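You operate a simulated robot arm through the tools that you are given. There is no shell and no other tool. Be economical: measure what you need, move in short steps, check, and stop when the job is done.

You run a simulated two-armed robot. Do the job below in one go: nothing can be reset, and whatever is moved stays where it is left.

TASK
Raise the lift to BENCH, carry its crate onto the vice bench, then lower the lift to LOW.
Fine: leave the red switch ON and the black switch at DOWN.
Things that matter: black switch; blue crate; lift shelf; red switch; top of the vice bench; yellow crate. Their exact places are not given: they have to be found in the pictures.

The check looks at the end state, three seconds after you hand in, the way a careful person would. Anything else that was tipped, shoved, dropped, spilled or broken makes it a failure.

THE ROBOT
Two 7-joint arms with two-finger parallel grippers on one trunk, on a base that drives. Base frame: it is fixed to the floor where the robot stands at the start and does not move with it; the origin is under the middle of the robot, x ahead of it, y to its left, z up. Lengths are in cm, angles in degrees, forces in N, time in s.
The left shoulder is at the start at [7, 13.4, 122.6], the right one opposite. Places, roughly: black switch [50, 0, 90]; blue crate [-50, 150, 25]; lift shelf [100, -50, 70]; red switch [60, -20, 90]; top of the vice bench [30, 40, 90]. Payload 1.57 kg a hand.
The TCP of each hand is the grasp point between the finger pads, 3 cm short of the fingertips. In the tool frame z runs along the fingers and y along their closing line. Largest opening 8 cm; finger width 1.7, thickness 1.2; the body of the gripper, 4 by 8.2 cm, starts 8 cm behind the TCP.
Orientation is that of the tool frame in the base frame, as [roll, pitch, yaw] about the fixed x, y, z axes, in that order (R = Rz(yaw) Ry(pitch) Rx(roll)). With the fingers straight down and closing along the base's y, the tool's x points along the base's -x, its y along +y and its z along -z.

THE INTERFACE
- The arms move only by the tool nudge_tool. It takes "left_targets", "right_targets" or both (then of equal length, played together; a hand with none holds still); each is a list of rows, each a list of 7 numbers: the turn, a rotation vector about the base's x, y, z in degrees, then the shift along the base's x, y, z in cm, then the opening, from 0 (shut) to 1 (fully open). In form: [[wx, wy, wz, dx, dy, dz, fingers], ...]. A call has 1 to 20 rows; each row is the pose to reach, as a shift and turn from the pose commanded when the call began. A row lasts 0.2 s, in which the tool goes at most 5 cm and 8.6 degrees; a call with a longer step from one row to the next is refused whole, and so is a gripper value outside its range. A pose out of reach is approached as far as the arm can. The call stops where the force on the tool passes 40 N (or 10 N more than at its start, if that is more) or the arm is blocked; 0.2 s more then pass. Each finger travels about 15.3 cm/s and halts on what it meets, pressing with about 42 N; the grip force reading is that of the motor and also rises with nothing between the fingers. The clock runs only during rows and for 0.2 s after the last one: add rows that repeat a pose to give the fingers time. The reply holds the time, the measured pose of the TCP, the force on the tool along the base axes, the opening and the grip force, in the units named above and with some noise, with the torque about the TCP (base axes, N m) and any sound that the robot's microphone picked up.
- Cameras (640 x 400 px; columns grow to the right, rows downward): "scene" is now at [11.25, 4.86, 143.87]; the picture's right is [0.60, -0.80, -0.00], its down [-0.58, -0.43, -0.69] and it looks along [0.55, 0.41, -0.72] (base axes); focal length 214 px, centre (320, 200). "left" rides on the left gripper at [7.2, 0.7, -12.2] in its tool frame; the picture's right is [-0.09, 1.00, 0.00], its down [-0.84, -0.08, -0.54] and it looks along [-0.54, -0.05, 0.84] (tool axes); focal length 238 px, centre (320, 200). "right" rides on the right gripper at [7.2, -0.7, -12.2] in its tool frame; the picture's right is [0.09, 1.00, 0.00], its down [-0.84, 0.08, -0.54] and it looks along [-0.54, 0.05, 0.84] (tool axes); focal length 238 px, centre (320, 200).
- get_image(camera): a new picture of that camera. No time passes.
- lift_body(by): slides the trunk up (or, below 0, down) by that many cm; the arms and the scene camera ride with it, the base frame stays. It gives what a move gives, with no picture.
- roll_base(legs): drives the robot by 1 to 6 legs, each [ahead, left, turn to the left] in cm, cm and degrees, along the robot's own axes; the way and the turn of a leg run together, so that a leg with both is an arc; at most 150 cm and 180 degrees a leg. The arms and the cameras ride along, it lands a little off, and it stops where it bumps. It gives what a move gives.
- pan_tilt(pan, tilt): turns the head with the scene camera to pan (to the left, within 86 degrees either way) and tilt (down, from -29 to 69), counted from straight ahead of the robot. It gives what a move gives.
- point_at(camera, pixels): for up to 12 pixels [column, row] of the newest picture of that camera ("zoom" is the newest enlarged one), the place [x, y, z] in the base frame of the surface seen there, good to about 0.3 cm. No time passes.
- zoom(camera, box): a new picture of the part [left, top, right, bottom] of that camera's present view, enlarged. No time passes.
- sign_off(): hands the job in; it is judged then, once.

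Keep the steps short. Do not move on a guess: measure, check each grasp and each placing, and mend mistakes. In all there are 80 turns and 58 pictures (those below and enlarged ones count). Leave the grippers open and the arms clear of the work at the hand-in unless told otherwise, and finish with a single line.

The tools are called after ">>>" by a JSON object that holds its "api" and its "payload". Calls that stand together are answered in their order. nudge_tool: Moves the arms, as the interface text tells. Its arguments: {"type":"object","properties":{"left_targets":{"type":"array","items":{"type":"array","items":{"type":"number"}}},"right_targets":{"type":"array","items":{"type":"array","items":{"type":"number"}}}},"required":[]} The other tools are called the same way: lift_body (by) slides the trunk up or down; roll_base (legs) drives the base; pan_tilt (pan, tilt) turns the head that bears the scene camera; get_image (camera) takes a picture; point_at (camera, pixels) gives the place of the surface under pixels of a picture; zoom (camera, box) takes an enlarged picture of a part of a camera's view; sign_off () hands the job in.

At the start:

```text
time: 0.0
left_tcp_pos: [41.1, 18.44, 122.06]
left_orientation: [-179.9, 0.0, 179.9]
left_contact_force: [-0.2, -0.3, 0.8]
left_wrist_torque: [0.0, -0.01, -0.04]
left_gripper_width: 8.0
left_grasp_force: 0.0
right_tcp_pos: [36.93, -12.1, 115.74]
right_orientation: [180.0, 0.0, 179.9]
right_contact_force: [0.0, -0.5, 0.6]
right_wrist_torque: [-0.02, -0.03, 0.01]
right_gripper_width: 8.02
right_grasp_force: 0.1
trunk travel left (down, up): [-80.0, 14.0]
robot x, y, heading: [-0.07, -0.56, 0.1]
head pan, tilt: [36.8, 46.4]
```

scene: 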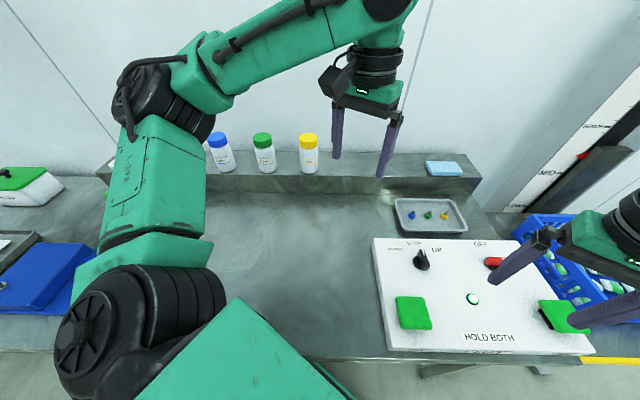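
right: 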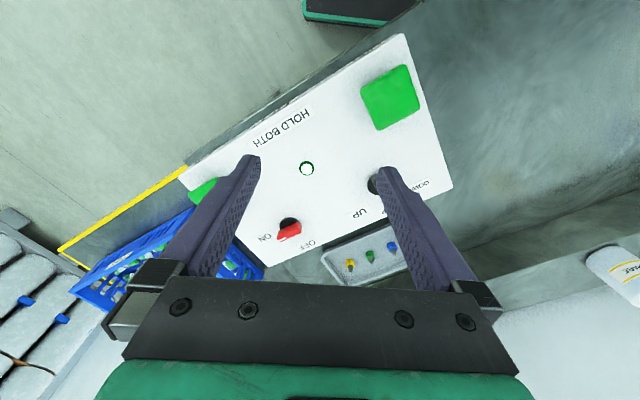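
left: 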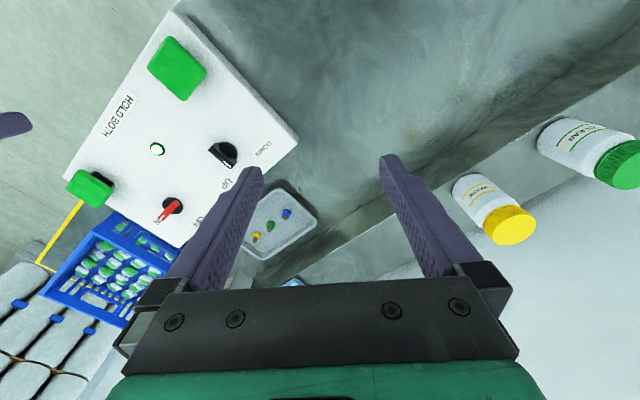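

I see a console with a black selector, a red switch and two green HOLD BOTH pads, with a blue crate on the right. I'll zoom on the console first, then turn the head right to see the lift.

>>> {"api": "zoom", "payload": {"camera": "scene", "box": [360, 180, 640, 370]}}

>>> {"api": "pan_tilt", "payload": {"pan": -25, "tilt": 40}}

>>> {"api": "get_image", "payload": {"camera": "scene"}}

```text
2.11 times, centred on (500, 275) of scene
```

zoom: 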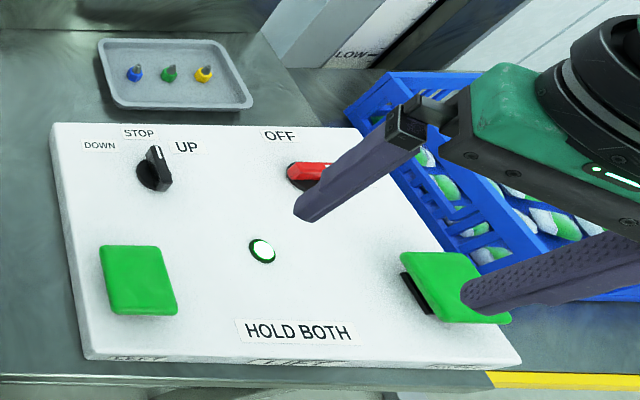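

```text
time: 1.3
left_tcp_pos: [41.19, 18.35, 122.14]
left_orientation: [180.0, 0.1, 179.9]
left_contact_force: [-0.4, 0.1, 0.9]
left_wrist_torque: [0.02, 0.01, 0.05]
left_gripper_width: 8.0
left_grasp_force: 0.0
right_tcp_pos: [37.02, -12.13, 115.75]
right_orientation: [-180.0, 0.0, -179.9]
right_contact_force: [-0.8, 0.0, 0.4]
right_wrist_torque: [0.0, 0.02, 0.01]
right_gripper_width: 7.99
right_grasp_force: 0.1
trunk travel left (down, up): [-80.0, 14.0]
robot x, y, heading: [-0.26, -0.17, -0.1]
head pan, tilt: [-25.0, 40.0]
```

```text
53 pictures are left
```

scene: 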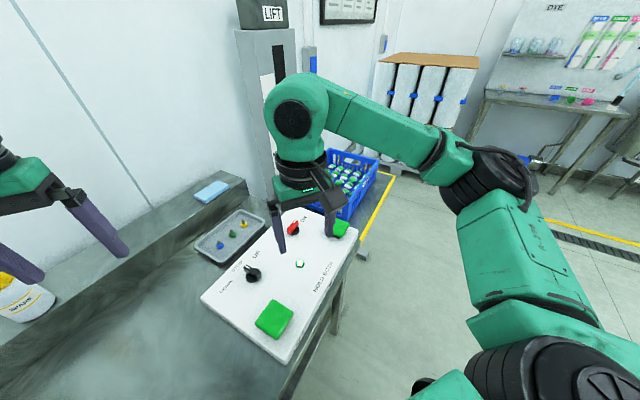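

The lift with a blue crate stands right of the console. I'll enlarge the lift and measure the console parts.

>>> {"api": "zoom", "payload": {"camera": "scene", "box": [190, 0, 430, 150]}}

>>> {"api": "point_at", "payload": {"camera": "scene", "pixels": [[253, 274], [293, 228], [274, 319], [340, 229], [299, 264], [340, 155], [379, 162], [352, 218], [362, 175], [348, 188], [280, 370], [260, 350]]}}

>>> {"api": "pan_tilt", "payload": {"pan": 86, "tilt": 35}}

>>> {"api": "get_image", "payload": {"camera": "scene"}}

```text
2.67 times, centred on (310, 75) of scene
```

zoom: 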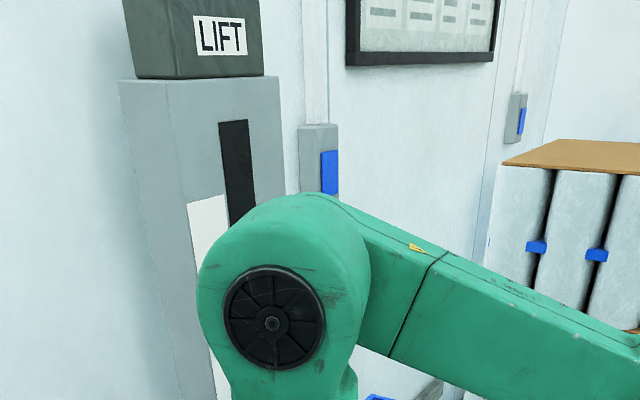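

```text
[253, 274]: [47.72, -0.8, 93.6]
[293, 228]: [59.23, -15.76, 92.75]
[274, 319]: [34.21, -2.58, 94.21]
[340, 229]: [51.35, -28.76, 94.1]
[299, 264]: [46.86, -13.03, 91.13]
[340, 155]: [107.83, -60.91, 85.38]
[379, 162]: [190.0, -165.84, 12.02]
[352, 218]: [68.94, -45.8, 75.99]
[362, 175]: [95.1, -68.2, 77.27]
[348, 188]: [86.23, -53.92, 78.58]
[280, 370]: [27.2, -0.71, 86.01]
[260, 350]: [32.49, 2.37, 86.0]
```

```text
time: 3.2
left_tcp_pos: [41.05, 18.52, 121.99]
left_orientation: [-180.0, 0.0, 180.0]
left_contact_force: [-0.3, -0.6, 0.4]
left_wrist_torque: [-0.04, -0.03, -0.01]
left_gripper_width: 7.99
left_grasp_force: 0.0
right_tcp_pos: [36.99, -12.15, 115.62]
right_orientation: [-180.0, -0.1, 180.0]
right_contact_force: [-1.0, -0.6, -0.2]
right_wrist_torque: [-0.01, -0.01, 0.01]
right_gripper_width: 8.0
right_grasp_force: 0.1
trunk travel left (down, up): [-80.0, 14.0]
robot x, y, heading: [-0.24, 0.09, -0.3]
head pan, tilt: [85.9, 35.0]
```

```text
51 pictures are left
```

scene: 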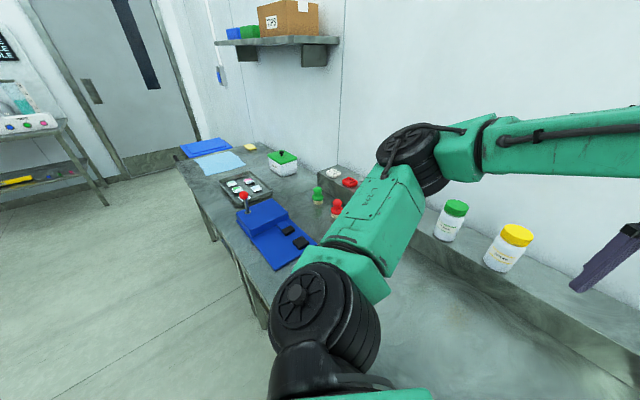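

No other crate in this view. The bench runs diagonally; the console faces a heading of about +33°. I'll turn the robot to face it (turn in place) and look down at the bench edge and then toward the lift. First I check sweep clearance: hands are at z≥115, 20 cm above everything but the bottles, so the turn is safe if the left hand clears the wall; I measure that.

>>> {"api": "point_at", "payload": {"camera": "scene", "pixels": [[450, 230], [505, 260], [445, 275], [560, 200], [420, 300], [265, 240], [20, 180], [450, 390], [620, 180], [250, 290]]}}

>>> {"api": "pan_tilt", "payload": {"pan": 33, "tilt": 65}}

>>> {"api": "get_image", "payload": {"camera": "scene"}}

```text
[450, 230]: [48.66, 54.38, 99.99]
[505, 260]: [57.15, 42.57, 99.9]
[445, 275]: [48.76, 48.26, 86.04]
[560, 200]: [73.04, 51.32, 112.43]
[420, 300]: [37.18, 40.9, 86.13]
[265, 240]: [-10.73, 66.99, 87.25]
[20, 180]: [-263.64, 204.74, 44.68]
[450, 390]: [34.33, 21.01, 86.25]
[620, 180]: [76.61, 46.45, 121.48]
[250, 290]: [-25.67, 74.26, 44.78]
```

```text
time: 4.4
left_tcp_pos: [41.09, 18.48, 122.18]
left_orientation: [180.0, 0.0, 180.0]
left_contact_force: [-0.4, 0.0, 0.6]
left_wrist_torque: [0.02, 0.0, 0.01]
left_gripper_width: 7.98
left_grasp_force: 0.0
right_tcp_pos: [37.01, -12.1, 115.62]
right_orientation: [-180.0, 0.0, -179.9]
right_contact_force: [0.5, 0.7, -0.2]
right_wrist_torque: [0.03, 0.02, 0.0]
right_gripper_width: 8.02
right_grasp_force: 0.1
trunk travel left (down, up): [-80.0, 14.0]
robot x, y, heading: [0.1, -0.15, 0.2]
head pan, tilt: [33.0, 65.0]
```

```text
50 pictures are left
```

scene: 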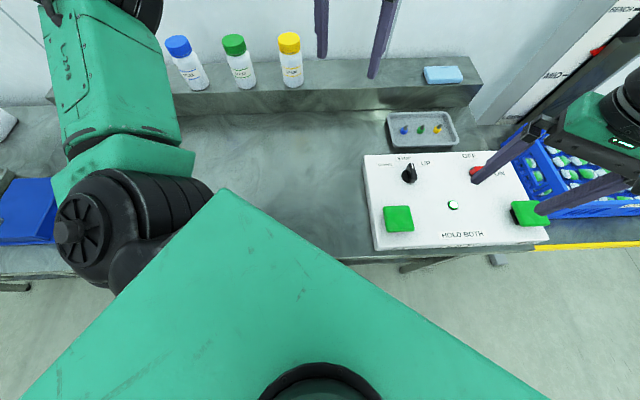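

The column marks read BENCH, MID, LOW. I turn 33° left to square up with the console, then shift 20 cm right, and look.

>>> {"api": "roll_base", "payload": {"legs": [[0, 0, 33], [0, -36, 0]]}}

>>> {"api": "pan_tilt", "payload": {"pan": -45, "tilt": 45}}

>>> {"api": "get_image", "payload": {"camera": "scene"}}

>>> {"api": "get_image", "payload": {"camera": "right"}}

```text
time: 8.4
left_tcp_pos: [43.81, 8.24, 122.11]
left_orientation: [-179.9, 0.0, -145.6]
left_contact_force: [-0.1, 0.8, 0.8]
left_wrist_torque: [-0.02, -0.03, -0.01]
left_gripper_width: 8.0
left_grasp_force: 0.1
right_tcp_pos: [57.67, -19.33, 115.72]
right_orientation: [-180.0, 0.0, -145.9]
right_contact_force: [-0.3, 0.7, -0.4]
right_wrist_torque: [0.0, -0.04, -0.03]
right_gripper_width: 7.98
right_grasp_force: 0.1
trunk travel left (down, up): [-80.0, 14.0]
robot x, y, heading: [20.27, -30.28, 34.5]
head pan, tilt: [33.0, 65.0]
```

```text
time: 9.9
left_tcp_pos: [43.96, 8.15, 122.04]
left_orientation: [180.0, -0.1, -145.7]
left_contact_force: [0.0, 0.8, 0.9]
left_wrist_torque: [-0.01, 0.0, 0.04]
left_gripper_width: 8.01
left_grasp_force: 0.0
right_tcp_pos: [57.84, -19.36, 115.75]
right_orientation: [179.9, 0.0, -145.7]
right_contact_force: [-0.5, 0.2, -0.2]
right_wrist_torque: [0.02, 0.01, 0.0]
right_gripper_width: 8.02
right_grasp_force: 0.1
trunk travel left (down, up): [-80.0, 14.0]
robot x, y, heading: [20.51, -30.26, 34.1]
head pan, tilt: [-45.0, 45.0]
```

```text
49 pictures are left
```

scene: 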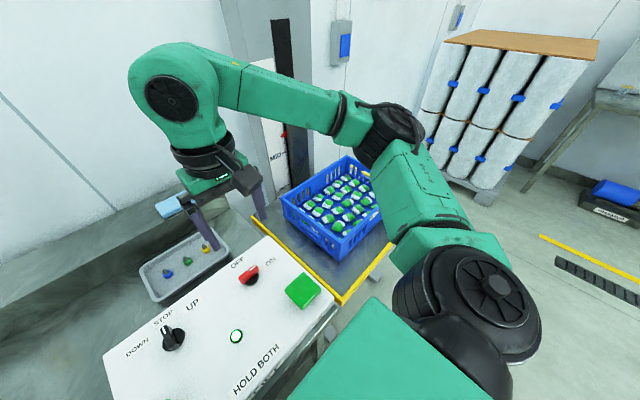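

```text
48 pictures are left
```

right: 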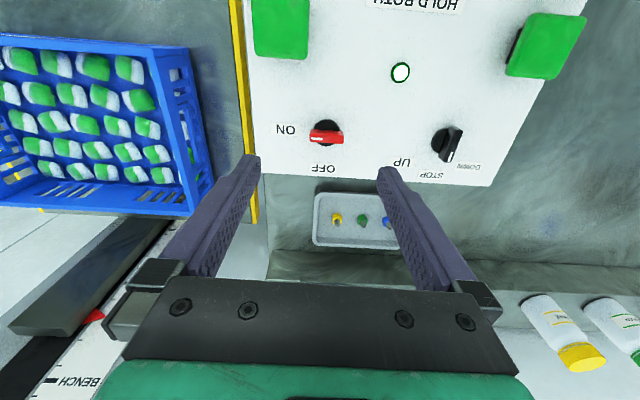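

Good view. I enlarge the red switch and the black knob in the right-hand picture, and the crate in the scene, and measure the crate.

>>> {"api": "zoom", "payload": {"camera": "right", "box": [270, 80, 510, 230]}}

>>> {"api": "zoom", "payload": {"camera": "scene", "box": [230, 60, 430, 300]}}

>>> {"api": "point_at", "payload": {"camera": "scene", "pixels": [[282, 199], [333, 240], [340, 258], [350, 156], [382, 205], [334, 295], [394, 243], [307, 238], [302, 291], [171, 338], [248, 275], [340, 205]]}}

>>> {"api": "point_at", "payload": {"camera": "right", "pixels": [[282, 25], [545, 45], [325, 137], [449, 143], [400, 72], [165, 55], [190, 208], [100, 45], [90, 213], [215, 235], [95, 315], [60, 380]]}}

```text
2.67 times, centred on (390, 155) of right
```

zoom: 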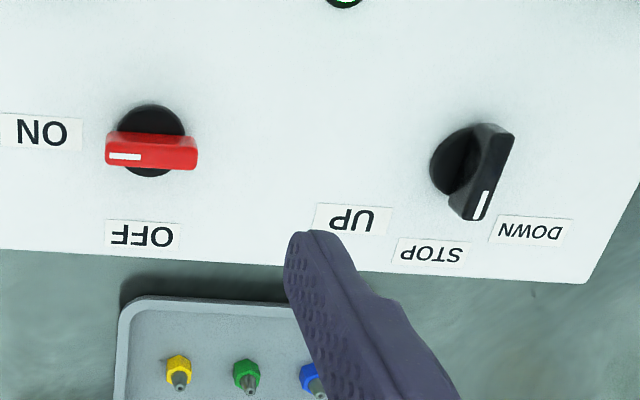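

```text
1.67 times, centred on (330, 180) of scene
```

zoom: 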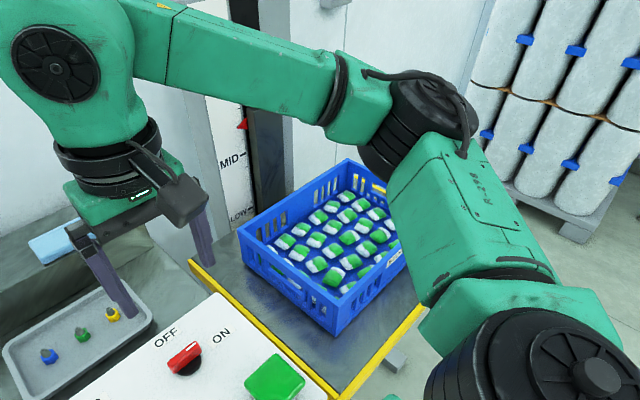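

```text
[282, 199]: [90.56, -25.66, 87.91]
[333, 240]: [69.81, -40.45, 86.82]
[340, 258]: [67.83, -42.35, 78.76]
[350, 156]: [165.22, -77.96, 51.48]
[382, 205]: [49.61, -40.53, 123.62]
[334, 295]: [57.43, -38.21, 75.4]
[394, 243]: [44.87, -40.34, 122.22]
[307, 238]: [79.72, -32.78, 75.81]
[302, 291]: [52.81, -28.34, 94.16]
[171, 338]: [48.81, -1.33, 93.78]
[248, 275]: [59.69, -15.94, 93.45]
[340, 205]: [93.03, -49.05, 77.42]
```

```text
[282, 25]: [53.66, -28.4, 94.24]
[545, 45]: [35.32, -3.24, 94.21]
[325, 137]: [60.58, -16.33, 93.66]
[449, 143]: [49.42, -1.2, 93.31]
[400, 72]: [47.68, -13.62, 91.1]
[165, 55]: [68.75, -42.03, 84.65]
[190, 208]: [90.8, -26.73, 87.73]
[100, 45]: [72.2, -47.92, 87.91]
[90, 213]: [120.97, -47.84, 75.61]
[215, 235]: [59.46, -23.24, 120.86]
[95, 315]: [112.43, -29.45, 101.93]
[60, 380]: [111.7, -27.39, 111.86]
```

Red already points at ON; black points at STOP. The lift's red pointer is at z≈102, BENCH mark at z≈112, so the lift must rise about 10 cm. I bring the left hand above the black knob (≈[49,-1.2]) at z≈101 and see whether it reaches.

>>> {"api": "nudge_tool", "payload": {"left_targets": [[0, 0, 0, 1, -2, -4, 1], [0, 0, 0, 2, -4, -8, 1], [0, 0, 0, 3, -6, -12, 1], [0, 0, 0, 4, -8, -16, 1], [0, 0, 0, 5, -9.4, -20, 1], [0, 0, 0, 5, -9.4, -21, 1]]}}

>>> {"api": "get_image", "payload": {"camera": "left"}}

>>> {"api": "pan_tilt", "payload": {"pan": 0, "tilt": 60}}

>>> {"api": "get_image", "payload": {"camera": "scene"}}

```text
time: 11.3
left_tcp_pos: [49.02, -1.23, 101.21]
left_orientation: [180.0, 0.1, -145.8]
left_contact_force: [1.2, -0.3, 0.6]
left_wrist_torque: [-0.01, -0.02, 0.0]
left_gripper_width: 7.99
left_grasp_force: 0.1
right_tcp_pos: [57.83, -19.33, 115.78]
right_orientation: [180.0, 0.1, -145.7]
right_contact_force: [-0.2, -0.3, 0.0]
right_wrist_torque: [0.02, -0.01, -0.02]
right_gripper_width: 8.0
right_grasp_force: 0.1
trunk travel left (down, up): [-80.0, 14.0]
robot x, y, heading: [20.67, -29.94, 34.1]
head pan, tilt: [-45.0, 45.0]
```

```text
45 pictures are left
```

left: 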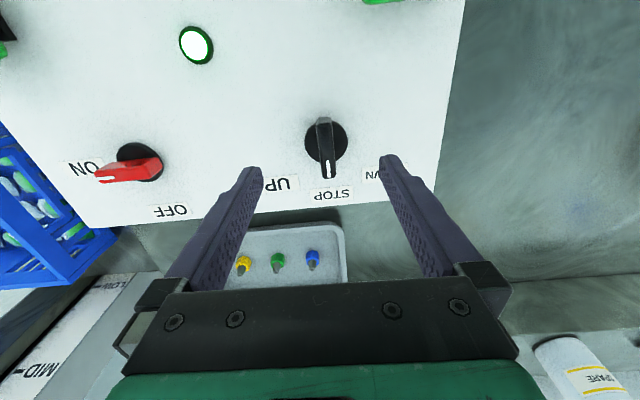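

```text
time: 12.4
left_tcp_pos: [49.11, -1.22, 101.24]
left_orientation: [-179.9, 0.0, -145.7]
left_contact_force: [-0.3, 0.0, 0.6]
left_wrist_torque: [0.02, 0.03, -0.05]
left_gripper_width: 8.01
left_grasp_force: 0.1
right_tcp_pos: [57.8, -19.32, 115.72]
right_orientation: [179.9, -0.1, -145.8]
right_contact_force: [0.1, 0.3, -0.4]
right_wrist_torque: [-0.02, 0.01, 0.02]
right_gripper_width: 8.01
right_grasp_force: 0.0
trunk travel left (down, up): [-80.0, 14.0]
robot x, y, heading: [20.39, -30.35, 34.2]
head pan, tilt: [0.0, 60.0]
```

```text
44 pictures are left
```

scene: 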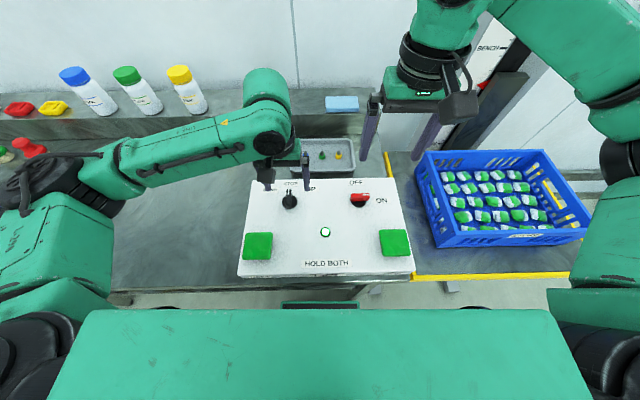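

The hand reaches. The knob points at STOP, red at ON. I measure the knob parts, the pads, and the crate.

>>> {"api": "point_at", "payload": {"camera": "left", "pixels": [[323, 125], [325, 145], [327, 170], [313, 155], [342, 150], [360, 100]]}}

>>> {"api": "point_at", "payload": {"camera": "scene", "pixels": [[257, 246], [395, 242], [418, 154], [437, 243], [588, 232], [540, 152], [440, 265], [570, 265], [512, 241], [503, 208], [330, 286], [150, 295]]}}

```text
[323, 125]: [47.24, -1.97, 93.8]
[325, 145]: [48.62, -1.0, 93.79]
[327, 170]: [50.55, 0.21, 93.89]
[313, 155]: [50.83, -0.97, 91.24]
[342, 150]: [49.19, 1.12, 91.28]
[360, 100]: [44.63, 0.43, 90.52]
```

```text
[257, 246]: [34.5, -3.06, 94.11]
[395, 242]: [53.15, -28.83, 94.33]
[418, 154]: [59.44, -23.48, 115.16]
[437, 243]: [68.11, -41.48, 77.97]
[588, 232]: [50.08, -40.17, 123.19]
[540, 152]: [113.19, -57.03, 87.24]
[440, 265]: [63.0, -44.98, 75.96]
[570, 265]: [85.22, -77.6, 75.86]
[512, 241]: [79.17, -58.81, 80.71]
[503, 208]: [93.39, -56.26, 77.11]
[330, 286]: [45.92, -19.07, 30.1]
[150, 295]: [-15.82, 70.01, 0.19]
```

Knob handle centre ≈[48.9,-0.9], top z 93.8, base disc z 91.2. I go down to TCP z≈94.7, close on the handle, and turn it clockwise 45° toward UP.

>>> {"api": "nudge_tool", "payload": {"left_targets": [[0, 0, 0, -0.2, 0.3, -3.5, 1], [0, 0, 0, -0.2, 0.3, -6.4, 1], [0, 0, 0, -0.2, 0.3, -6.4, 0], [0, 0, 0, -0.2, 0.3, -6.4, 0], [0, 0, 0, -0.2, 0.3, -6.4, 0], [0, 0, -8, -0.2, 0.3, -6.4, 0], [0, 0, -16, -0.2, 0.3, -6.4, 0], [0, 0, -24, -0.2, 0.3, -6.4, 0], [0, 0, -32, -0.2, 0.3, -6.4, 0], [0, 0, -40, -0.2, 0.3, -6.4, 0], [0, 0, -46, -0.2, 0.3, -6.4, 0]]}}

>>> {"api": "get_image", "payload": {"camera": "left"}}

```text
time: 14.8
left_tcp_pos: [48.68, -0.29, 94.57]
left_orientation: [179.9, 0.3, 168.5]
left_contact_force: [-2.4, 24.6, 15.4]
left_wrist_torque: [0.39, -0.23, 0.62]
left_gripper_width: 1.43
left_grasp_force: 30.4
right_tcp_pos: [57.56, -18.83, 115.65]
right_orientation: [-179.7, 0.1, -145.8]
right_contact_force: [-0.3, 0.8, 0.0]
right_wrist_torque: [0.01, 0.0, 0.0]
right_gripper_width: 7.98
right_grasp_force: 0.1
trunk travel left (down, up): [-80.0, 14.0]
robot x, y, heading: [20.77, -30.32, 34.4]
head pan, tilt: [0.0, 60.0]
```

```text
43 pictures are left
```

left: 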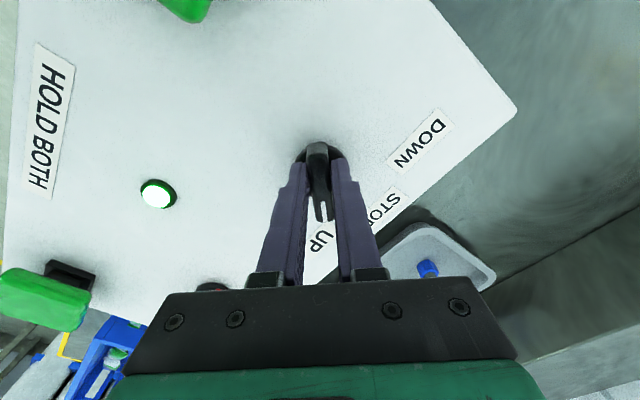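

It points at UP. I open, and lift clear, then check.

>>> {"api": "nudge_tool", "payload": {"left_targets": [[0, 0, 0, 0, 0, 0, 1], [0, 0, 0, 0, 0, 0, 1], [0, 0, 0, 0, 0, 0, 1], [0, 0, 0, 0, 0, 4, 1], [0, 0, 8, 0, 0, 8, 1], [0, 0, 16, 0, 0, 10, 1], [0, 0, 24, 0, 0, 10, 1], [0, 0, 32, 0, 0, 10, 1], [0, 0, 40, 0, 0, 10, 1], [0, 0, 46, 0, 0, 10, 1]]}}

>>> {"api": "get_image", "payload": {"camera": "left"}}

```text
time: 17.0
left_tcp_pos: [48.74, -1.04, 104.92]
left_orientation: [179.9, 0.0, -145.6]
left_contact_force: [0.1, 0.4, -0.2]
left_wrist_torque: [-0.02, -0.03, 0.03]
left_gripper_width: 8.01
left_grasp_force: 0.0
right_tcp_pos: [58.0, -19.31, 115.74]
right_orientation: [-180.0, 0.0, -145.9]
right_contact_force: [0.8, 0.1, 0.4]
right_wrist_torque: [0.02, -0.01, -0.02]
right_gripper_width: 8.01
right_grasp_force: 0.1
trunk travel left (down, up): [-80.0, 14.0]
robot x, y, heading: [20.19, -30.08, 34.1]
head pan, tilt: [0.0, 60.0]
```

```text
42 pictures are left
```

left: 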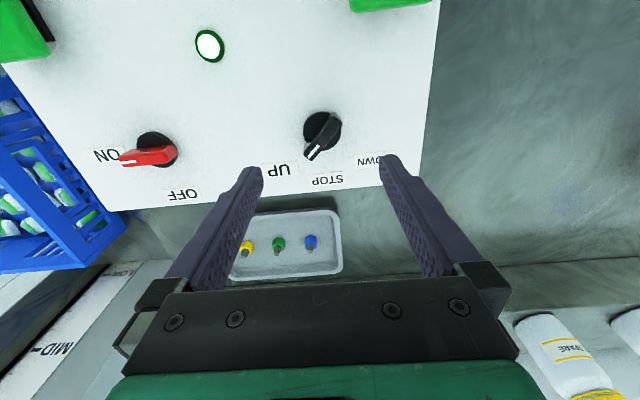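

Knob is at UP. Now both hands go with shut fingers to just above the pads: left over [34.6,-3.1], right over [53.3,-28.6], TCP z≈99.5 (fingertips 2 cm above the pads).

>>> {"api": "nudge_tool", "payload": {"left_targets": [[0, 0, 0, -4, -0.5, 0, 0.5], [0, 0, 0, -8, -1, 0, 0], [0, 0, 0, -12, -1.6, 0, 0], [0, 0, 0, -14.1, -2.1, -3, 0], [0, 0, 0, -14.1, -2.1, -5.4, 0]], "right_targets": [[0, 0, 0, -1.5, -3, -3, 0.5], [0, 0, 0, -3, -6, -6, 0], [0, 0, 0, -4.7, -9.3, -9, 0], [0, 0, 0, -4.7, -9.3, -13, 0], [0, 0, 0, -4.7, -9.3, -16.2, 0]]}}

>>> {"api": "get_image", "payload": {"camera": "scene"}}

```text
time: 18.2
left_tcp_pos: [40.97, -1.9, 105.02]
left_orientation: [180.0, 0.0, -145.6]
left_contact_force: [-0.6, 0.5, 0.1]
left_wrist_torque: [-0.01, 0.0, 0.05]
left_gripper_width: 0.0
left_grasp_force: 21.4
left hand out of reach, approached as far as the arm can: row 3, 4, 5
right_tcp_pos: [53.42, -28.61, 99.52]
right_orientation: [180.0, 0.1, -145.7]
right_contact_force: [-0.1, -0.3, 0.1]
right_wrist_torque: [0.03, -0.02, -0.04]
right_gripper_width: 0.01
right_grasp_force: 21.3
trunk travel left (down, up): [-80.0, 14.0]
robot x, y, heading: [20.43, -30.39, 34.4]
head pan, tilt: [0.0, 60.0]
```

```text
41 pictures are left
```

scene: 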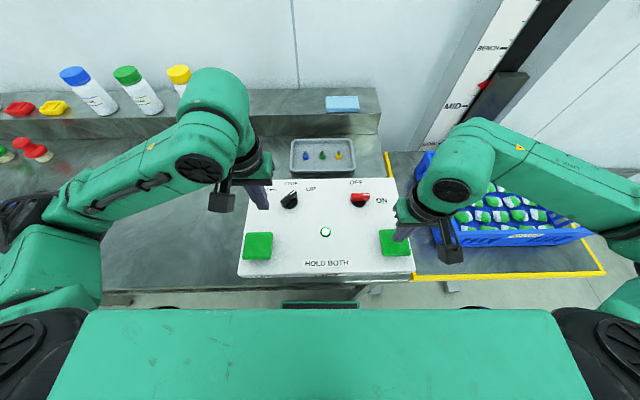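

The left hand stopped at [41,-1.9]: its joints limit that path. I try again along another way: with a slight outward yaw of the hand.

>>> {"api": "nudge_tool", "payload": {"left_targets": [[0, 0, 8, 0, 0, 0, 0], [0, 0, 16, 0, 0, 0, 0], [0, 0, 24, -2, 0, 0, 0], [0, 0, 30, -4.5, -0.5, 0, 0], [0, 0, 30, -6.4, -1.2, 0, 0]]}}

```text
time: 19.4
left_tcp_pos: [43.33, -6.22, 102.94]
left_orientation: [179.9, 0.0, -115.8]
left_contact_force: [0.3, 0.5, 0.2]
left_wrist_torque: [0.03, 0.02, 0.01]
left_gripper_width: 0.0
left_grasp_force: 20.7
left hand out of reach, approached as far as the arm can: row 3, 4, 5
right_tcp_pos: [53.49, -28.57, 99.42]
right_orientation: [179.9, 0.0, -145.8]
right_contact_force: [0.3, -0.6, 0.0]
right_wrist_torque: [0.01, 0.04, 0.03]
right_gripper_width: 0.0
right_grasp_force: 21.1
trunk travel left (down, up): [-80.0, 14.0]
robot x, y, heading: [20.31, -30.13, 34.0]
head pan, tilt: [0.0, 60.0]
```

That made it worse, so I turn the hand the other way.

>>> {"api": "nudge_tool", "payload": {"left_targets": [[0, 0, -8, 0, 0.5, 0, 0], [0, 0, -16, 0, 1, 0, 0], [0, 0, -24, 0, 1.5, 0, 0], [0, 0, -32, 0, 2, 0, 0], [0, 0, -40, -2, 2.5, 0, 0], [0, 0, -48, -4, 3, 0, 0], [0, 0, -55, -6, 3, 0, 0], [0, 0, -60, -8.7, 3.1, 0, 0]]}}

```text
time: 21.2
left_tcp_pos: [42.35, -0.25, 101.08]
left_orientation: [-179.9, 0.2, -175.8]
left_contact_force: [-0.6, 1.4, -0.2]
left_wrist_torque: [-0.01, -0.02, 0.02]
left_gripper_width: 0.0
left_grasp_force: 20.9
left hand out of reach, approached as far as the arm can: row 6, 7, 8
right_tcp_pos: [53.18, -28.4, 99.42]
right_orientation: [-179.9, 0.1, -145.8]
right_contact_force: [0.0, 0.5, -0.9]
right_wrist_torque: [-0.01, -0.01, 0.01]
right_gripper_width: 0.0
right_grasp_force: 21.3
trunk travel left (down, up): [-80.0, 14.0]
robot x, y, heading: [20.27, -30.08, 34.4]
head pan, tilt: [0.0, 60.0]
```

The left arm has an inner limit at about 33 cm ahead. I back the base by 8 cm and trim 2 cm right, 2° left; the hands ride well above the pads and knobs (tips ≥96.4; knob tops 93.8).

>>> {"api": "roll_base", "payload": {"legs": [[-8, -2, 2]]}}

>>> {"api": "nudge_tool", "payload": {"left_targets": [[0, 0, 8, 0, 0, 0, 0], [0, 0, 16, 0, 0, 0, 0], [0, 0, 24, 0, 0, 0, 0], [0, 0, 32, 0, 0, 0, 0]]}}

```text
time: 22.3
left_tcp_pos: [36.19, -5.64, 101.03]
left_orientation: [-179.9, -0.2, -173.9]
left_contact_force: [0.7, 0.2, -0.6]
left_wrist_torque: [-0.01, 0.0, -0.02]
left_gripper_width: 0.0
left_grasp_force: 21.2
right_tcp_pos: [48.19, -33.45, 99.35]
right_orientation: [180.0, -0.1, -143.8]
right_contact_force: [0.5, -0.3, 0.1]
right_wrist_torque: [0.01, 0.06, 0.0]
right_gripper_width: 0.0
right_grasp_force: 21.2
trunk travel left (down, up): [-80.0, 14.0]
robot x, y, heading: [15.23, -36.23, 36.0]
head pan, tilt: [0.0, 60.0]
```

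```text
time: 23.3
left_tcp_pos: [36.2, -5.73, 100.9]
left_orientation: [-180.0, 0.0, -141.6]
left_contact_force: [-0.5, -0.3, 0.2]
left_wrist_torque: [-0.04, -0.02, -0.02]
left_gripper_width: 0.01
left_grasp_force: 21.3
right_tcp_pos: [47.9, -33.59, 99.42]
right_orientation: [180.0, 0.1, -143.8]
right_contact_force: [-0.1, -0.3, -0.5]
right_wrist_torque: [0.03, -0.03, 0.03]
right_gripper_width: 0.0
right_grasp_force: 21.2
trunk travel left (down, up): [-80.0, 14.0]
robot x, y, heading: [14.86, -36.42, 36.3]
head pan, tilt: [0.0, 60.0]
```

Now over the pads, 1 cm above contact.

>>> {"api": "nudge_tool", "payload": {"left_targets": [[0, 0, 0, -0.8, 1.3, -1, 0], [0, 0, 0, -1.6, 2.6, -2.4, 0]], "right_targets": [[0, 0, 0, 2.7, 2.5, 0, 0], [0, 0, 0, 5.4, 5.0, -0.9, 0]]}}

>>> {"api": "pan_tilt", "payload": {"pan": -25, "tilt": 45}}

>>> {"api": "get_image", "payload": {"camera": "scene"}}

```text
time: 23.9
left_tcp_pos: [34.61, -3.2, 98.77]
left_orientation: [-180.0, -0.1, -141.8]
left_contact_force: [0.8, 0.0, 0.4]
left_wrist_torque: [0.0, -0.01, 0.02]
left_gripper_width: 0.02
left_grasp_force: 20.7
right_tcp_pos: [53.58, -28.33, 98.44]
right_orientation: [179.9, 0.0, -143.9]
right_contact_force: [0.7, -0.8, -0.1]
right_wrist_torque: [-0.03, -0.05, -0.01]
right_gripper_width: 0.0
right_grasp_force: 20.9
trunk travel left (down, up): [-80.0, 14.0]
robot x, y, heading: [15.33, -36.39, 36.2]
head pan, tilt: [0.0, 60.0]
```

```text
time: 24.8
left_tcp_pos: [34.65, -3.38, 98.77]
left_orientation: [-180.0, 0.0, -141.8]
left_contact_force: [0.7, -0.2, -0.5]
left_wrist_torque: [-0.04, 0.01, 0.0]
left_gripper_width: 0.0
left_grasp_force: 21.4
right_tcp_pos: [53.52, -28.54, 98.32]
right_orientation: [179.9, 0.0, -143.8]
right_contact_force: [-0.3, -0.1, -0.5]
right_wrist_torque: [0.04, 0.03, -0.01]
right_gripper_width: 0.0
right_grasp_force: 21.2
trunk travel left (down, up): [-80.0, 14.0]
robot x, y, heading: [15.02, -36.67, 36.3]
head pan, tilt: [-25.0, 45.0]
```

```text
40 pictures are left
```

scene: 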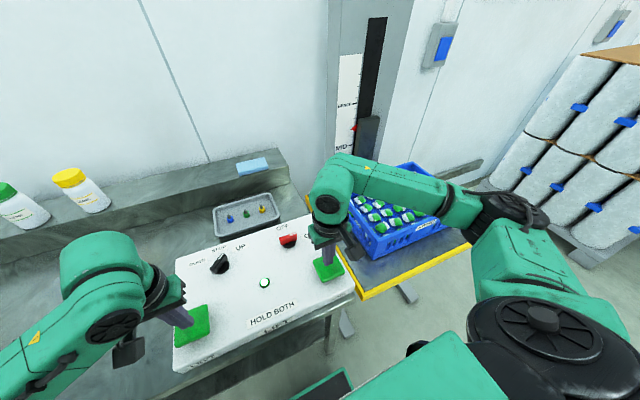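

Ideal view: pointer at (353,128) between MID and BENCH. Now I press both pads together gently, down to about 1 cm below the contact height.

>>> {"api": "nudge_tool", "payload": {"left_targets": [[0, 0, 0, 0, 0, -1.2, 0], [0, 0, 0, 0, 0, -1.8, 0], [0, 0, 0, 0, 0, -2.2, 0], [0, 0, 0, 0, 0, -2.4, 0]], "right_targets": [[0, 0, 0, 0, 0, -0.8, 0], [0, 0, 0, 0, 0, -1.4, 0], [0, 0, 0, 0, 0, -1.8, 0], [0, 0, 0, 0, 0, -2.0, 0]]}}

>>> {"api": "zoom", "payload": {"camera": "scene", "box": [160, 60, 480, 380]}}

```text
time: 25.8
left_tcp_pos: [34.4, -3.47, 96.39]
left_orientation: [-180.0, 0.1, -141.8]
left_contact_force: [1.8, -1.7, 4.5]
left_wrist_torque: [-0.02, -0.03, 0.0]
left_gripper_width: 0.0
left_grasp_force: 21.6
right_tcp_pos: [53.43, -28.68, 96.45]
right_orientation: [179.9, 0.1, -143.8]
right_contact_force: [1.0, -0.3, 4.0]
right_wrist_torque: [0.0, 0.0, 0.02]
right_gripper_width: 0.02
right_grasp_force: 21.2
trunk travel left (down, up): [-80.0, 14.0]
robot x, y, heading: [14.77, -36.11, 36.0]
head pan, tilt: [-25.0, 45.0]
```

```text
1.25 times, centred on (320, 220) of scene
```

zoom: 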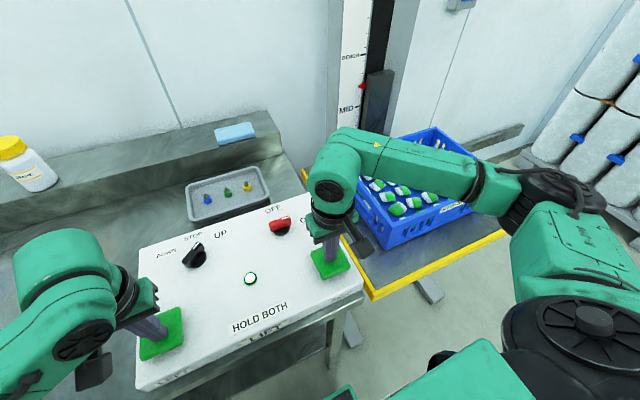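

Springs at ≈4 N and the pointer has not moved yet. I press 0.6 cm deeper and hold one second.

>>> {"api": "nudge_tool", "payload": {"left_targets": [[0, 0, 0, 0, 0, -0.4, 0], [0, 0, 0, 0, 0, -0.7, 0], [0, 0, 0, 0, 0, -0.7, 0], [0, 0, 0, 0, 0, -0.7, 0]], "right_targets": [[0, 0, 0, 0, 0, -0.4, 0], [0, 0, 0, 0, 0, -0.7, 0], [0, 0, 0, 0, 0, -0.7, 0], [0, 0, 0, 0, 0, -0.7, 0]]}}

>>> {"api": "zoom", "payload": {"camera": "scene", "box": [280, 60, 440, 160]}}

```text
time: 26.8
left_tcp_pos: [34.43, -3.35, 95.86]
left_orientation: [-180.0, 0.6, -141.6]
left_contact_force: [1.5, 5.7, 33.5]
left_wrist_torque: [0.03, 0.17, -0.27]
left_gripper_width: 0.0
left_grasp_force: 21.4
right_tcp_pos: [53.28, -28.69, 95.97]
right_orientation: [179.9, 0.2, -143.9]
right_contact_force: [2.5, -0.4, 6.6]
right_wrist_torque: [-0.02, -0.04, 0.04]
right_gripper_width: 0.02
right_grasp_force: 21.1
trunk travel left (down, up): [-80.0, 14.0]
robot x, y, heading: [15.09, -36.29, 36.2]
head pan, tilt: [-25.0, 45.0]
```

```text
4.00 times, centred on (360, 110) of scene
```

zoom: 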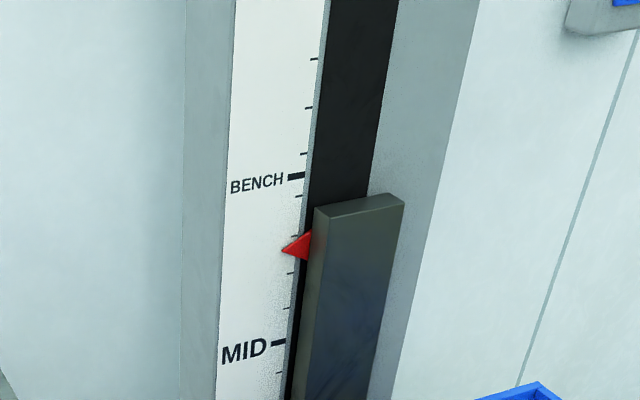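

It's rising. I measure pointer and BENCH tick heights.

>>> {"api": "point_at", "payload": {"camera": "zoom", "pixels": [[303, 245], [296, 177], [278, 343], [290, 250]]}}

>>> {"api": "nudge_tool", "payload": {"left_targets": [[0, 0, 0, 0, 0, 0, 0], [0, 0, 0, 0, 0, 0, 0]], "right_targets": [[0, 0, 0, 0, 0, -0.2, 0], [0, 0, 0, 0, 0, -0.2, 0]]}}

>>> {"api": "zoom", "payload": {"camera": "scene", "box": [280, 60, 440, 160]}}

```text
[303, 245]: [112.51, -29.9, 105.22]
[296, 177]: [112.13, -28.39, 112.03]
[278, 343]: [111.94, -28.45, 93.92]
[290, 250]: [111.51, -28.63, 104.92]
```

```text
time: 27.4
left_tcp_pos: [34.39, -3.39, 95.92]
left_orientation: [180.0, 0.4, -141.6]
left_contact_force: [4.7, 10.0, 38.1]
left_wrist_torque: [0.15, 0.03, -0.22]
left_gripper_width: 0.0
left_grasp_force: 21.2
right_tcp_pos: [53.18, -28.71, 95.88]
right_orientation: [179.9, 0.3, -143.9]
right_contact_force: [4.8, -2.3, 18.9]
right_wrist_torque: [-0.14, -0.03, 0.18]
right_gripper_width: 0.0
right_grasp_force: 21.1
trunk travel left (down, up): [-80.0, 14.0]
robot x, y, heading: [15.23, -35.95, 36.3]
head pan, tilt: [-25.0, 45.0]
```

```text
4.00 times, centred on (360, 110) of scene
```

zoom: 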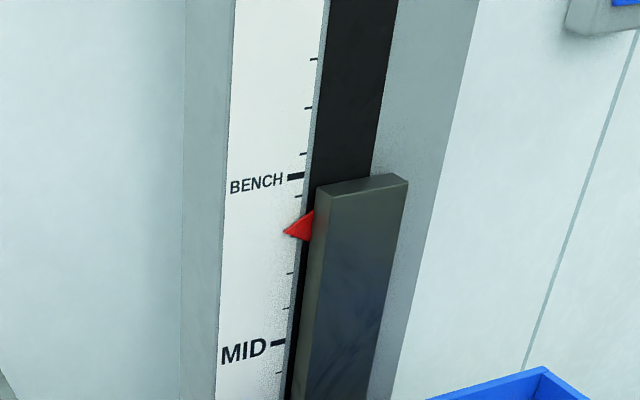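

Rising ≈3 cm/s; ≈5.9 cm remain. I hold 1.4 s more (left eased 0.1 cm), then check.

>>> {"api": "nudge_tool", "payload": {"left_targets": [[0, 0, 0, 0, 0, 0.1, 0], [0, 0, 0, 0, 0, 0.1, 0], [0, 0, 0, 0, 0, 0.1, 0], [0, 0, 0, 0, 0, 0.1, 0], [0, 0, 0, 0, 0, 0.1, 0], [0, 0, 0, 0, 0, 0.1, 0]], "right_targets": [[0, 0, 0, 0, 0, 0, 0], [0, 0, 0, 0, 0, 0, 0], [0, 0, 0, 0, 0, 0, 0], [0, 0, 0, 0, 0, 0, 0], [0, 0, 0, 0, 0, 0, 0], [0, 0, 0, 0, 0, 0, 0]]}}

>>> {"api": "zoom", "payload": {"camera": "scene", "box": [280, 60, 440, 160]}}

```text
time: 28.8
left_tcp_pos: [34.36, -3.41, 95.88]
left_orientation: [-179.9, 0.3, -141.7]
left_contact_force: [6.9, 8.4, 23.8]
left_wrist_torque: [0.17, -0.12, 0.02]
left_gripper_width: 0.01
left_grasp_force: 21.0
right_tcp_pos: [53.19, -28.6, 95.78]
right_orientation: [179.9, 0.4, -143.9]
right_contact_force: [4.9, -4.3, 32.9]
right_wrist_torque: [-0.2, -0.07, 0.0]
right_gripper_width: 0.0
right_grasp_force: 21.3
trunk travel left (down, up): [-80.0, 14.0]
robot x, y, heading: [14.87, -36.19, 36.2]
head pan, tilt: [-25.0, 45.0]
```

```text
4.00 times, centred on (360, 110) of scene
```

zoom: 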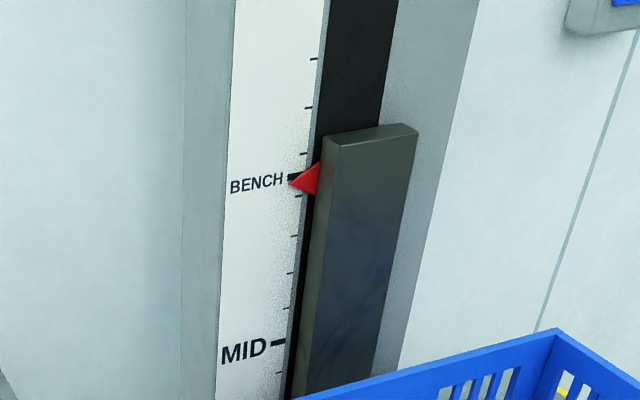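

0.5 cm to go: one more 0.2 s row, then release both by rising 3 cm.

>>> {"api": "nudge_tool", "payload": {"left_targets": [[0, 0, 0, 0, 0, 0, 0], [0, 0, 0, 0, 0, 3, 0], [0, 0, 0, 0, 0, 5, 0]], "right_targets": [[0, 0, 0, 0, 0, 0, 0], [0, 0, 0, 0, 0, 3, 0], [0, 0, 0, 0, 0, 5, 0]]}}

>>> {"api": "zoom", "payload": {"camera": "scene", "box": [280, 60, 440, 160]}}

>>> {"api": "get_image", "payload": {"camera": "scene"}}

>>> {"api": "point_at", "payload": {"camera": "zoom", "pixels": [[310, 172], [296, 177]]}}

```text
time: 29.6
left_tcp_pos: [34.37, -3.11, 100.67]
left_orientation: [179.9, -0.1, -141.7]
left_contact_force: [-0.6, -0.3, 0.2]
left_wrist_torque: [-0.02, 0.01, 0.01]
left_gripper_width: 0.01
left_grasp_force: 21.1
right_tcp_pos: [53.17, -28.76, 100.32]
right_orientation: [180.0, -0.1, -143.9]
right_contact_force: [-0.1, -0.3, 0.1]
right_wrist_torque: [0.03, 0.0, 0.0]
right_gripper_width: 0.0
right_grasp_force: 21.1
trunk travel left (down, up): [-80.0, 14.0]
robot x, y, heading: [15.37, -36.75, 36.4]
head pan, tilt: [-25.0, 45.0]
```

```text
4.00 times, centred on (360, 110) of scene
```

zoom: 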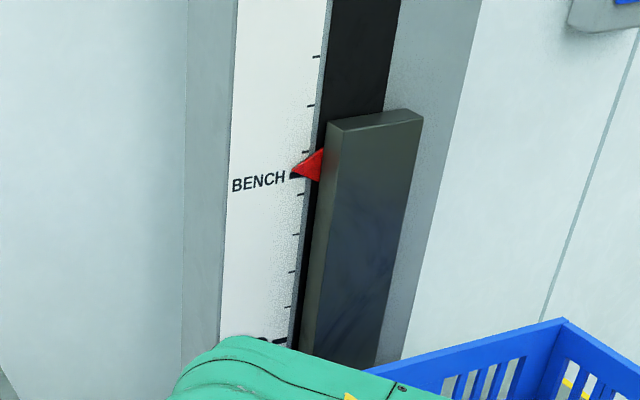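

```text
34 pictures are left
```

scene: 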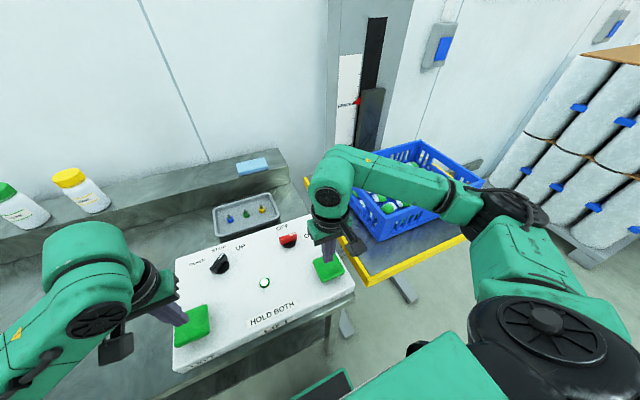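

```text
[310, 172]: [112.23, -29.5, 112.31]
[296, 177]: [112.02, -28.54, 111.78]
```

The pointer stands at BENCH (112.3 vs 111.8). Now I raise the trunk 13 cm for clearance (hands → z≈113, crate rim → ≈98) and drive 53 cm right in front of the lift.

>>> {"api": "lift_body", "payload": {"by": 13}}

>>> {"api": "roll_base", "payload": {"legs": [[0, -53, 0]]}}

>>> {"api": "pan_tilt", "payload": {"pan": 0, "tilt": 55}}

>>> {"api": "get_image", "payload": {"camera": "scene"}}

```text
time: 31.2
left_tcp_pos: [34.57, -3.05, 113.76]
left_orientation: [179.9, 0.0, -141.8]
left_contact_force: [0.6, 0.3, -0.6]
left_wrist_torque: [0.01, -0.02, -0.02]
left_gripper_width: 0.0
left_grasp_force: 21.1
right_tcp_pos: [53.27, -28.51, 113.5]
right_orientation: [-180.0, 0.1, -143.8]
right_contact_force: [0.4, -0.4, -0.4]
right_wrist_torque: [-0.02, 0.0, -0.02]
right_gripper_width: 0.01
right_grasp_force: 21.5
trunk travel left (down, up): [-93.0, 1.0]
robot x, y, heading: [15.11, -36.38, 36.4]
head pan, tilt: [-25.0, 45.0]
```

```text
time: 34.2
left_tcp_pos: [65.49, -45.54, 113.62]
left_orientation: [-180.0, 0.1, -142.3]
left_contact_force: [-0.3, -0.2, 0.6]
left_wrist_torque: [-0.01, 0.02, 0.03]
left_gripper_width: 0.0
left_grasp_force: 21.1
right_tcp_pos: [83.74, -71.04, 113.47]
right_orientation: [-180.0, 0.0, -144.4]
right_contact_force: [-0.3, -0.1, 0.1]
right_wrist_torque: [-0.04, -0.04, 0.0]
right_gripper_width: 0.0
right_grasp_force: 21.5
trunk travel left (down, up): [-93.0, 1.0]
robot x, y, heading: [45.86, -78.75, 35.3]
head pan, tilt: [-25.0, 45.0]
```

```text
time: 35.1
left_tcp_pos: [65.53, -45.51, 113.64]
left_orientation: [-179.9, 0.0, -142.4]
left_contact_force: [-0.2, -0.3, 0.5]
left_wrist_torque: [-0.02, 0.03, -0.03]
left_gripper_width: 0.0
left_grasp_force: 21.3
right_tcp_pos: [84.03, -71.41, 113.44]
right_orientation: [179.9, 0.0, -144.5]
right_contact_force: [-0.3, -0.5, 0.0]
right_wrist_torque: [0.01, 0.01, 0.03]
right_gripper_width: 0.01
right_grasp_force: 21.0
trunk travel left (down, up): [-93.0, 1.0]
robot x, y, heading: [45.98, -78.99, 35.3]
head pan, tilt: [0.0, 55.0]
```

```text
33 pictures are left
```

scene: 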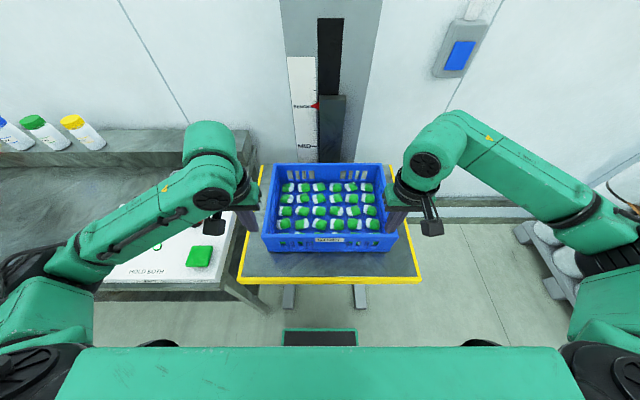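

Clear view of the crate. I enlarge it and measure the rims.

>>> {"api": "zoom", "payload": {"camera": "scene", "box": [230, 140, 430, 265]}}

>>> {"api": "point_at", "payload": {"camera": "scene", "pixels": [[263, 234], [398, 231], [274, 165], [382, 164], [270, 195], [386, 190], [267, 212], [391, 210], [285, 265], [330, 210]]}}

```text
3.20 times, centred on (330, 202) of scene
```

zoom: 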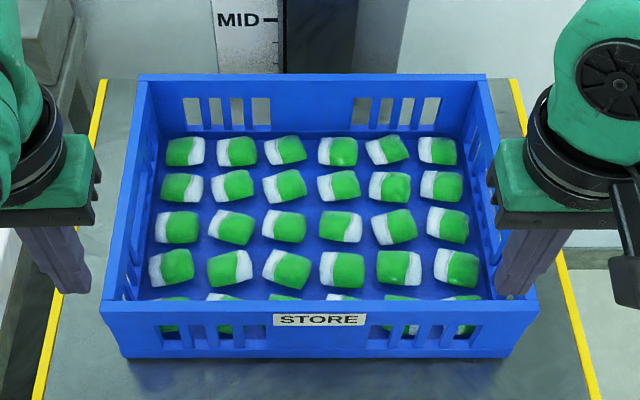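

```text
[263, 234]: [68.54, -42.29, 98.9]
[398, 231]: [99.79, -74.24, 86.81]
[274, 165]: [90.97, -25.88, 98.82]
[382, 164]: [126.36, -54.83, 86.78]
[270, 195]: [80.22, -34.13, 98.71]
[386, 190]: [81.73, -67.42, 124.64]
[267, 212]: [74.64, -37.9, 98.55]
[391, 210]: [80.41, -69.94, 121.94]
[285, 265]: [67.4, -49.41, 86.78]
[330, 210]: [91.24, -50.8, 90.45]
```

>>> {"api": "point_at", "payload": {"camera": "zoom", "pixels": [[480, 80], [484, 105], [493, 140], [529, 304], [300, 303], [300, 76], [141, 100], [128, 170], [120, 210], [135, 170], [112, 290], [320, 200]]}}

```text
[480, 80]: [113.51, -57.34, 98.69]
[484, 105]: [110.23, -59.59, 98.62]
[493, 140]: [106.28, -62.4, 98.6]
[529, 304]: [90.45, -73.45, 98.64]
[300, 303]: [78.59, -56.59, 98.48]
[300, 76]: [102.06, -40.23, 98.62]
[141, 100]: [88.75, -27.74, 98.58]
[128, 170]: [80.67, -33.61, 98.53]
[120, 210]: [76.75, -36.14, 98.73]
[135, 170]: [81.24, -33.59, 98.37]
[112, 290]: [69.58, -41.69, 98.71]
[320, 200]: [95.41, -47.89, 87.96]
```

Crate: left wall mid ≈[79.9,-34.1], right wall mid ≈[102,-65.4], rim z 98.6, centre [91,-49.8]. I must drive nearer, so I check what stands under the shelf: the grey feet at (290,297),(360,297) and the base front (320,338).

>>> {"api": "point_at", "payload": {"camera": "scene", "pixels": [[289, 292], [289, 308], [360, 292], [360, 306], [320, 332], [290, 338], [350, 338], [250, 310], [320, 320], [325, 300]]}}

```text
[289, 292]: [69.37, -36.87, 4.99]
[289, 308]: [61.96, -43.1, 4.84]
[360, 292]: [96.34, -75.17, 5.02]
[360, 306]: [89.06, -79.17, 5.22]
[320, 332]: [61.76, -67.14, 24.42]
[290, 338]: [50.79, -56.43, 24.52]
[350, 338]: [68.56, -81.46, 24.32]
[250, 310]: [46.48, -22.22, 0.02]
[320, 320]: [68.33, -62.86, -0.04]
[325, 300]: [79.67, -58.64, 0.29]
```

The floor rails (u≈71 and 116) leave room for the base (about ±18 around 93.7). I drive 15 cm ahead, 2.8 right, 0.7° left.

>>> {"api": "roll_base", "payload": {"legs": [[15, -2.8, 0.7]]}}

>>> {"api": "get_image", "payload": {"camera": "scene"}}

```text
time: 36.5
left_tcp_pos: [76.44, -39.66, 113.6]
left_orientation: [179.9, -0.1, -140.8]
left_contact_force: [1.1, -0.5, -0.1]
left_wrist_torque: [-0.04, 0.06, 0.0]
left_gripper_width: 0.02
left_grasp_force: 21.1
right_tcp_pos: [95.64, -64.9, 113.27]
right_orientation: [-179.9, -0.2, -142.7]
right_contact_force: [0.7, 0.2, -0.1]
right_wrist_torque: [-0.03, 0.03, -0.03]
right_gripper_width: 0.0
right_grasp_force: 20.8
trunk travel left (down, up): [-93.0, 1.0]
robot x, y, heading: [57.51, -73.69, 37.6]
head pan, tilt: [0.0, 55.0]
stopped in leg 1: the robot was blocked; the commanded pose is now the measured one
```

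```text
31 pictures are left
```

scene: 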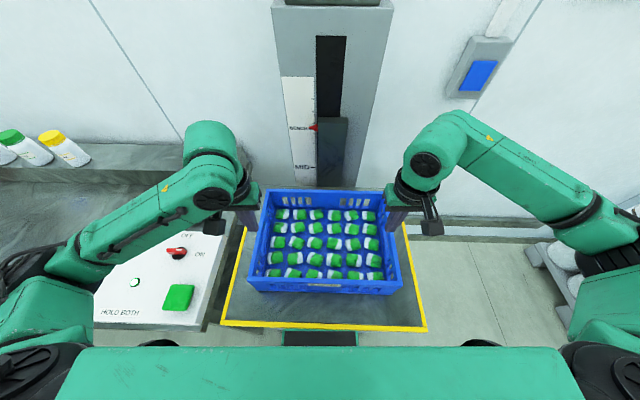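

The base stopped at v≈3 — close enough. I back off 0.5 cm and straighten by 1.4°, then open the hands and move them above the two wall middles.

>>> {"api": "roll_base", "payload": {"legs": [[-0.5, 0, -1.4]]}}

>>> {"api": "point_at", "payload": {"camera": "scene", "pixels": [[249, 281], [402, 285], [268, 192], [382, 192], [257, 240], [325, 284]]}}

```text
time: 37.2
left_tcp_pos: [77.01, -40.48, 113.55]
left_orientation: [179.9, -0.1, -142.0]
left_contact_force: [-0.5, 0.5, -0.5]
left_wrist_torque: [-0.03, 0.03, -0.01]
left_gripper_width: 0.0
left_grasp_force: 21.6
right_tcp_pos: [95.38, -66.19, 113.42]
right_orientation: [-179.9, -0.1, -144.1]
right_contact_force: [0.2, 0.4, -0.2]
right_wrist_torque: [0.0, -0.02, 0.01]
right_gripper_width: 0.0
right_grasp_force: 20.9
trunk travel left (down, up): [-93.0, 1.0]
robot x, y, heading: [56.71, -73.79, 35.8]
head pan, tilt: [0.0, 55.0]
```

```text
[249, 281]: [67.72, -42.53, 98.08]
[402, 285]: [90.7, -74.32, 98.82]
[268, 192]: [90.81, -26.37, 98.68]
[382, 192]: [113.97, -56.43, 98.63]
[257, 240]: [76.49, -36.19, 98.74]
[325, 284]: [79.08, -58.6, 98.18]
```

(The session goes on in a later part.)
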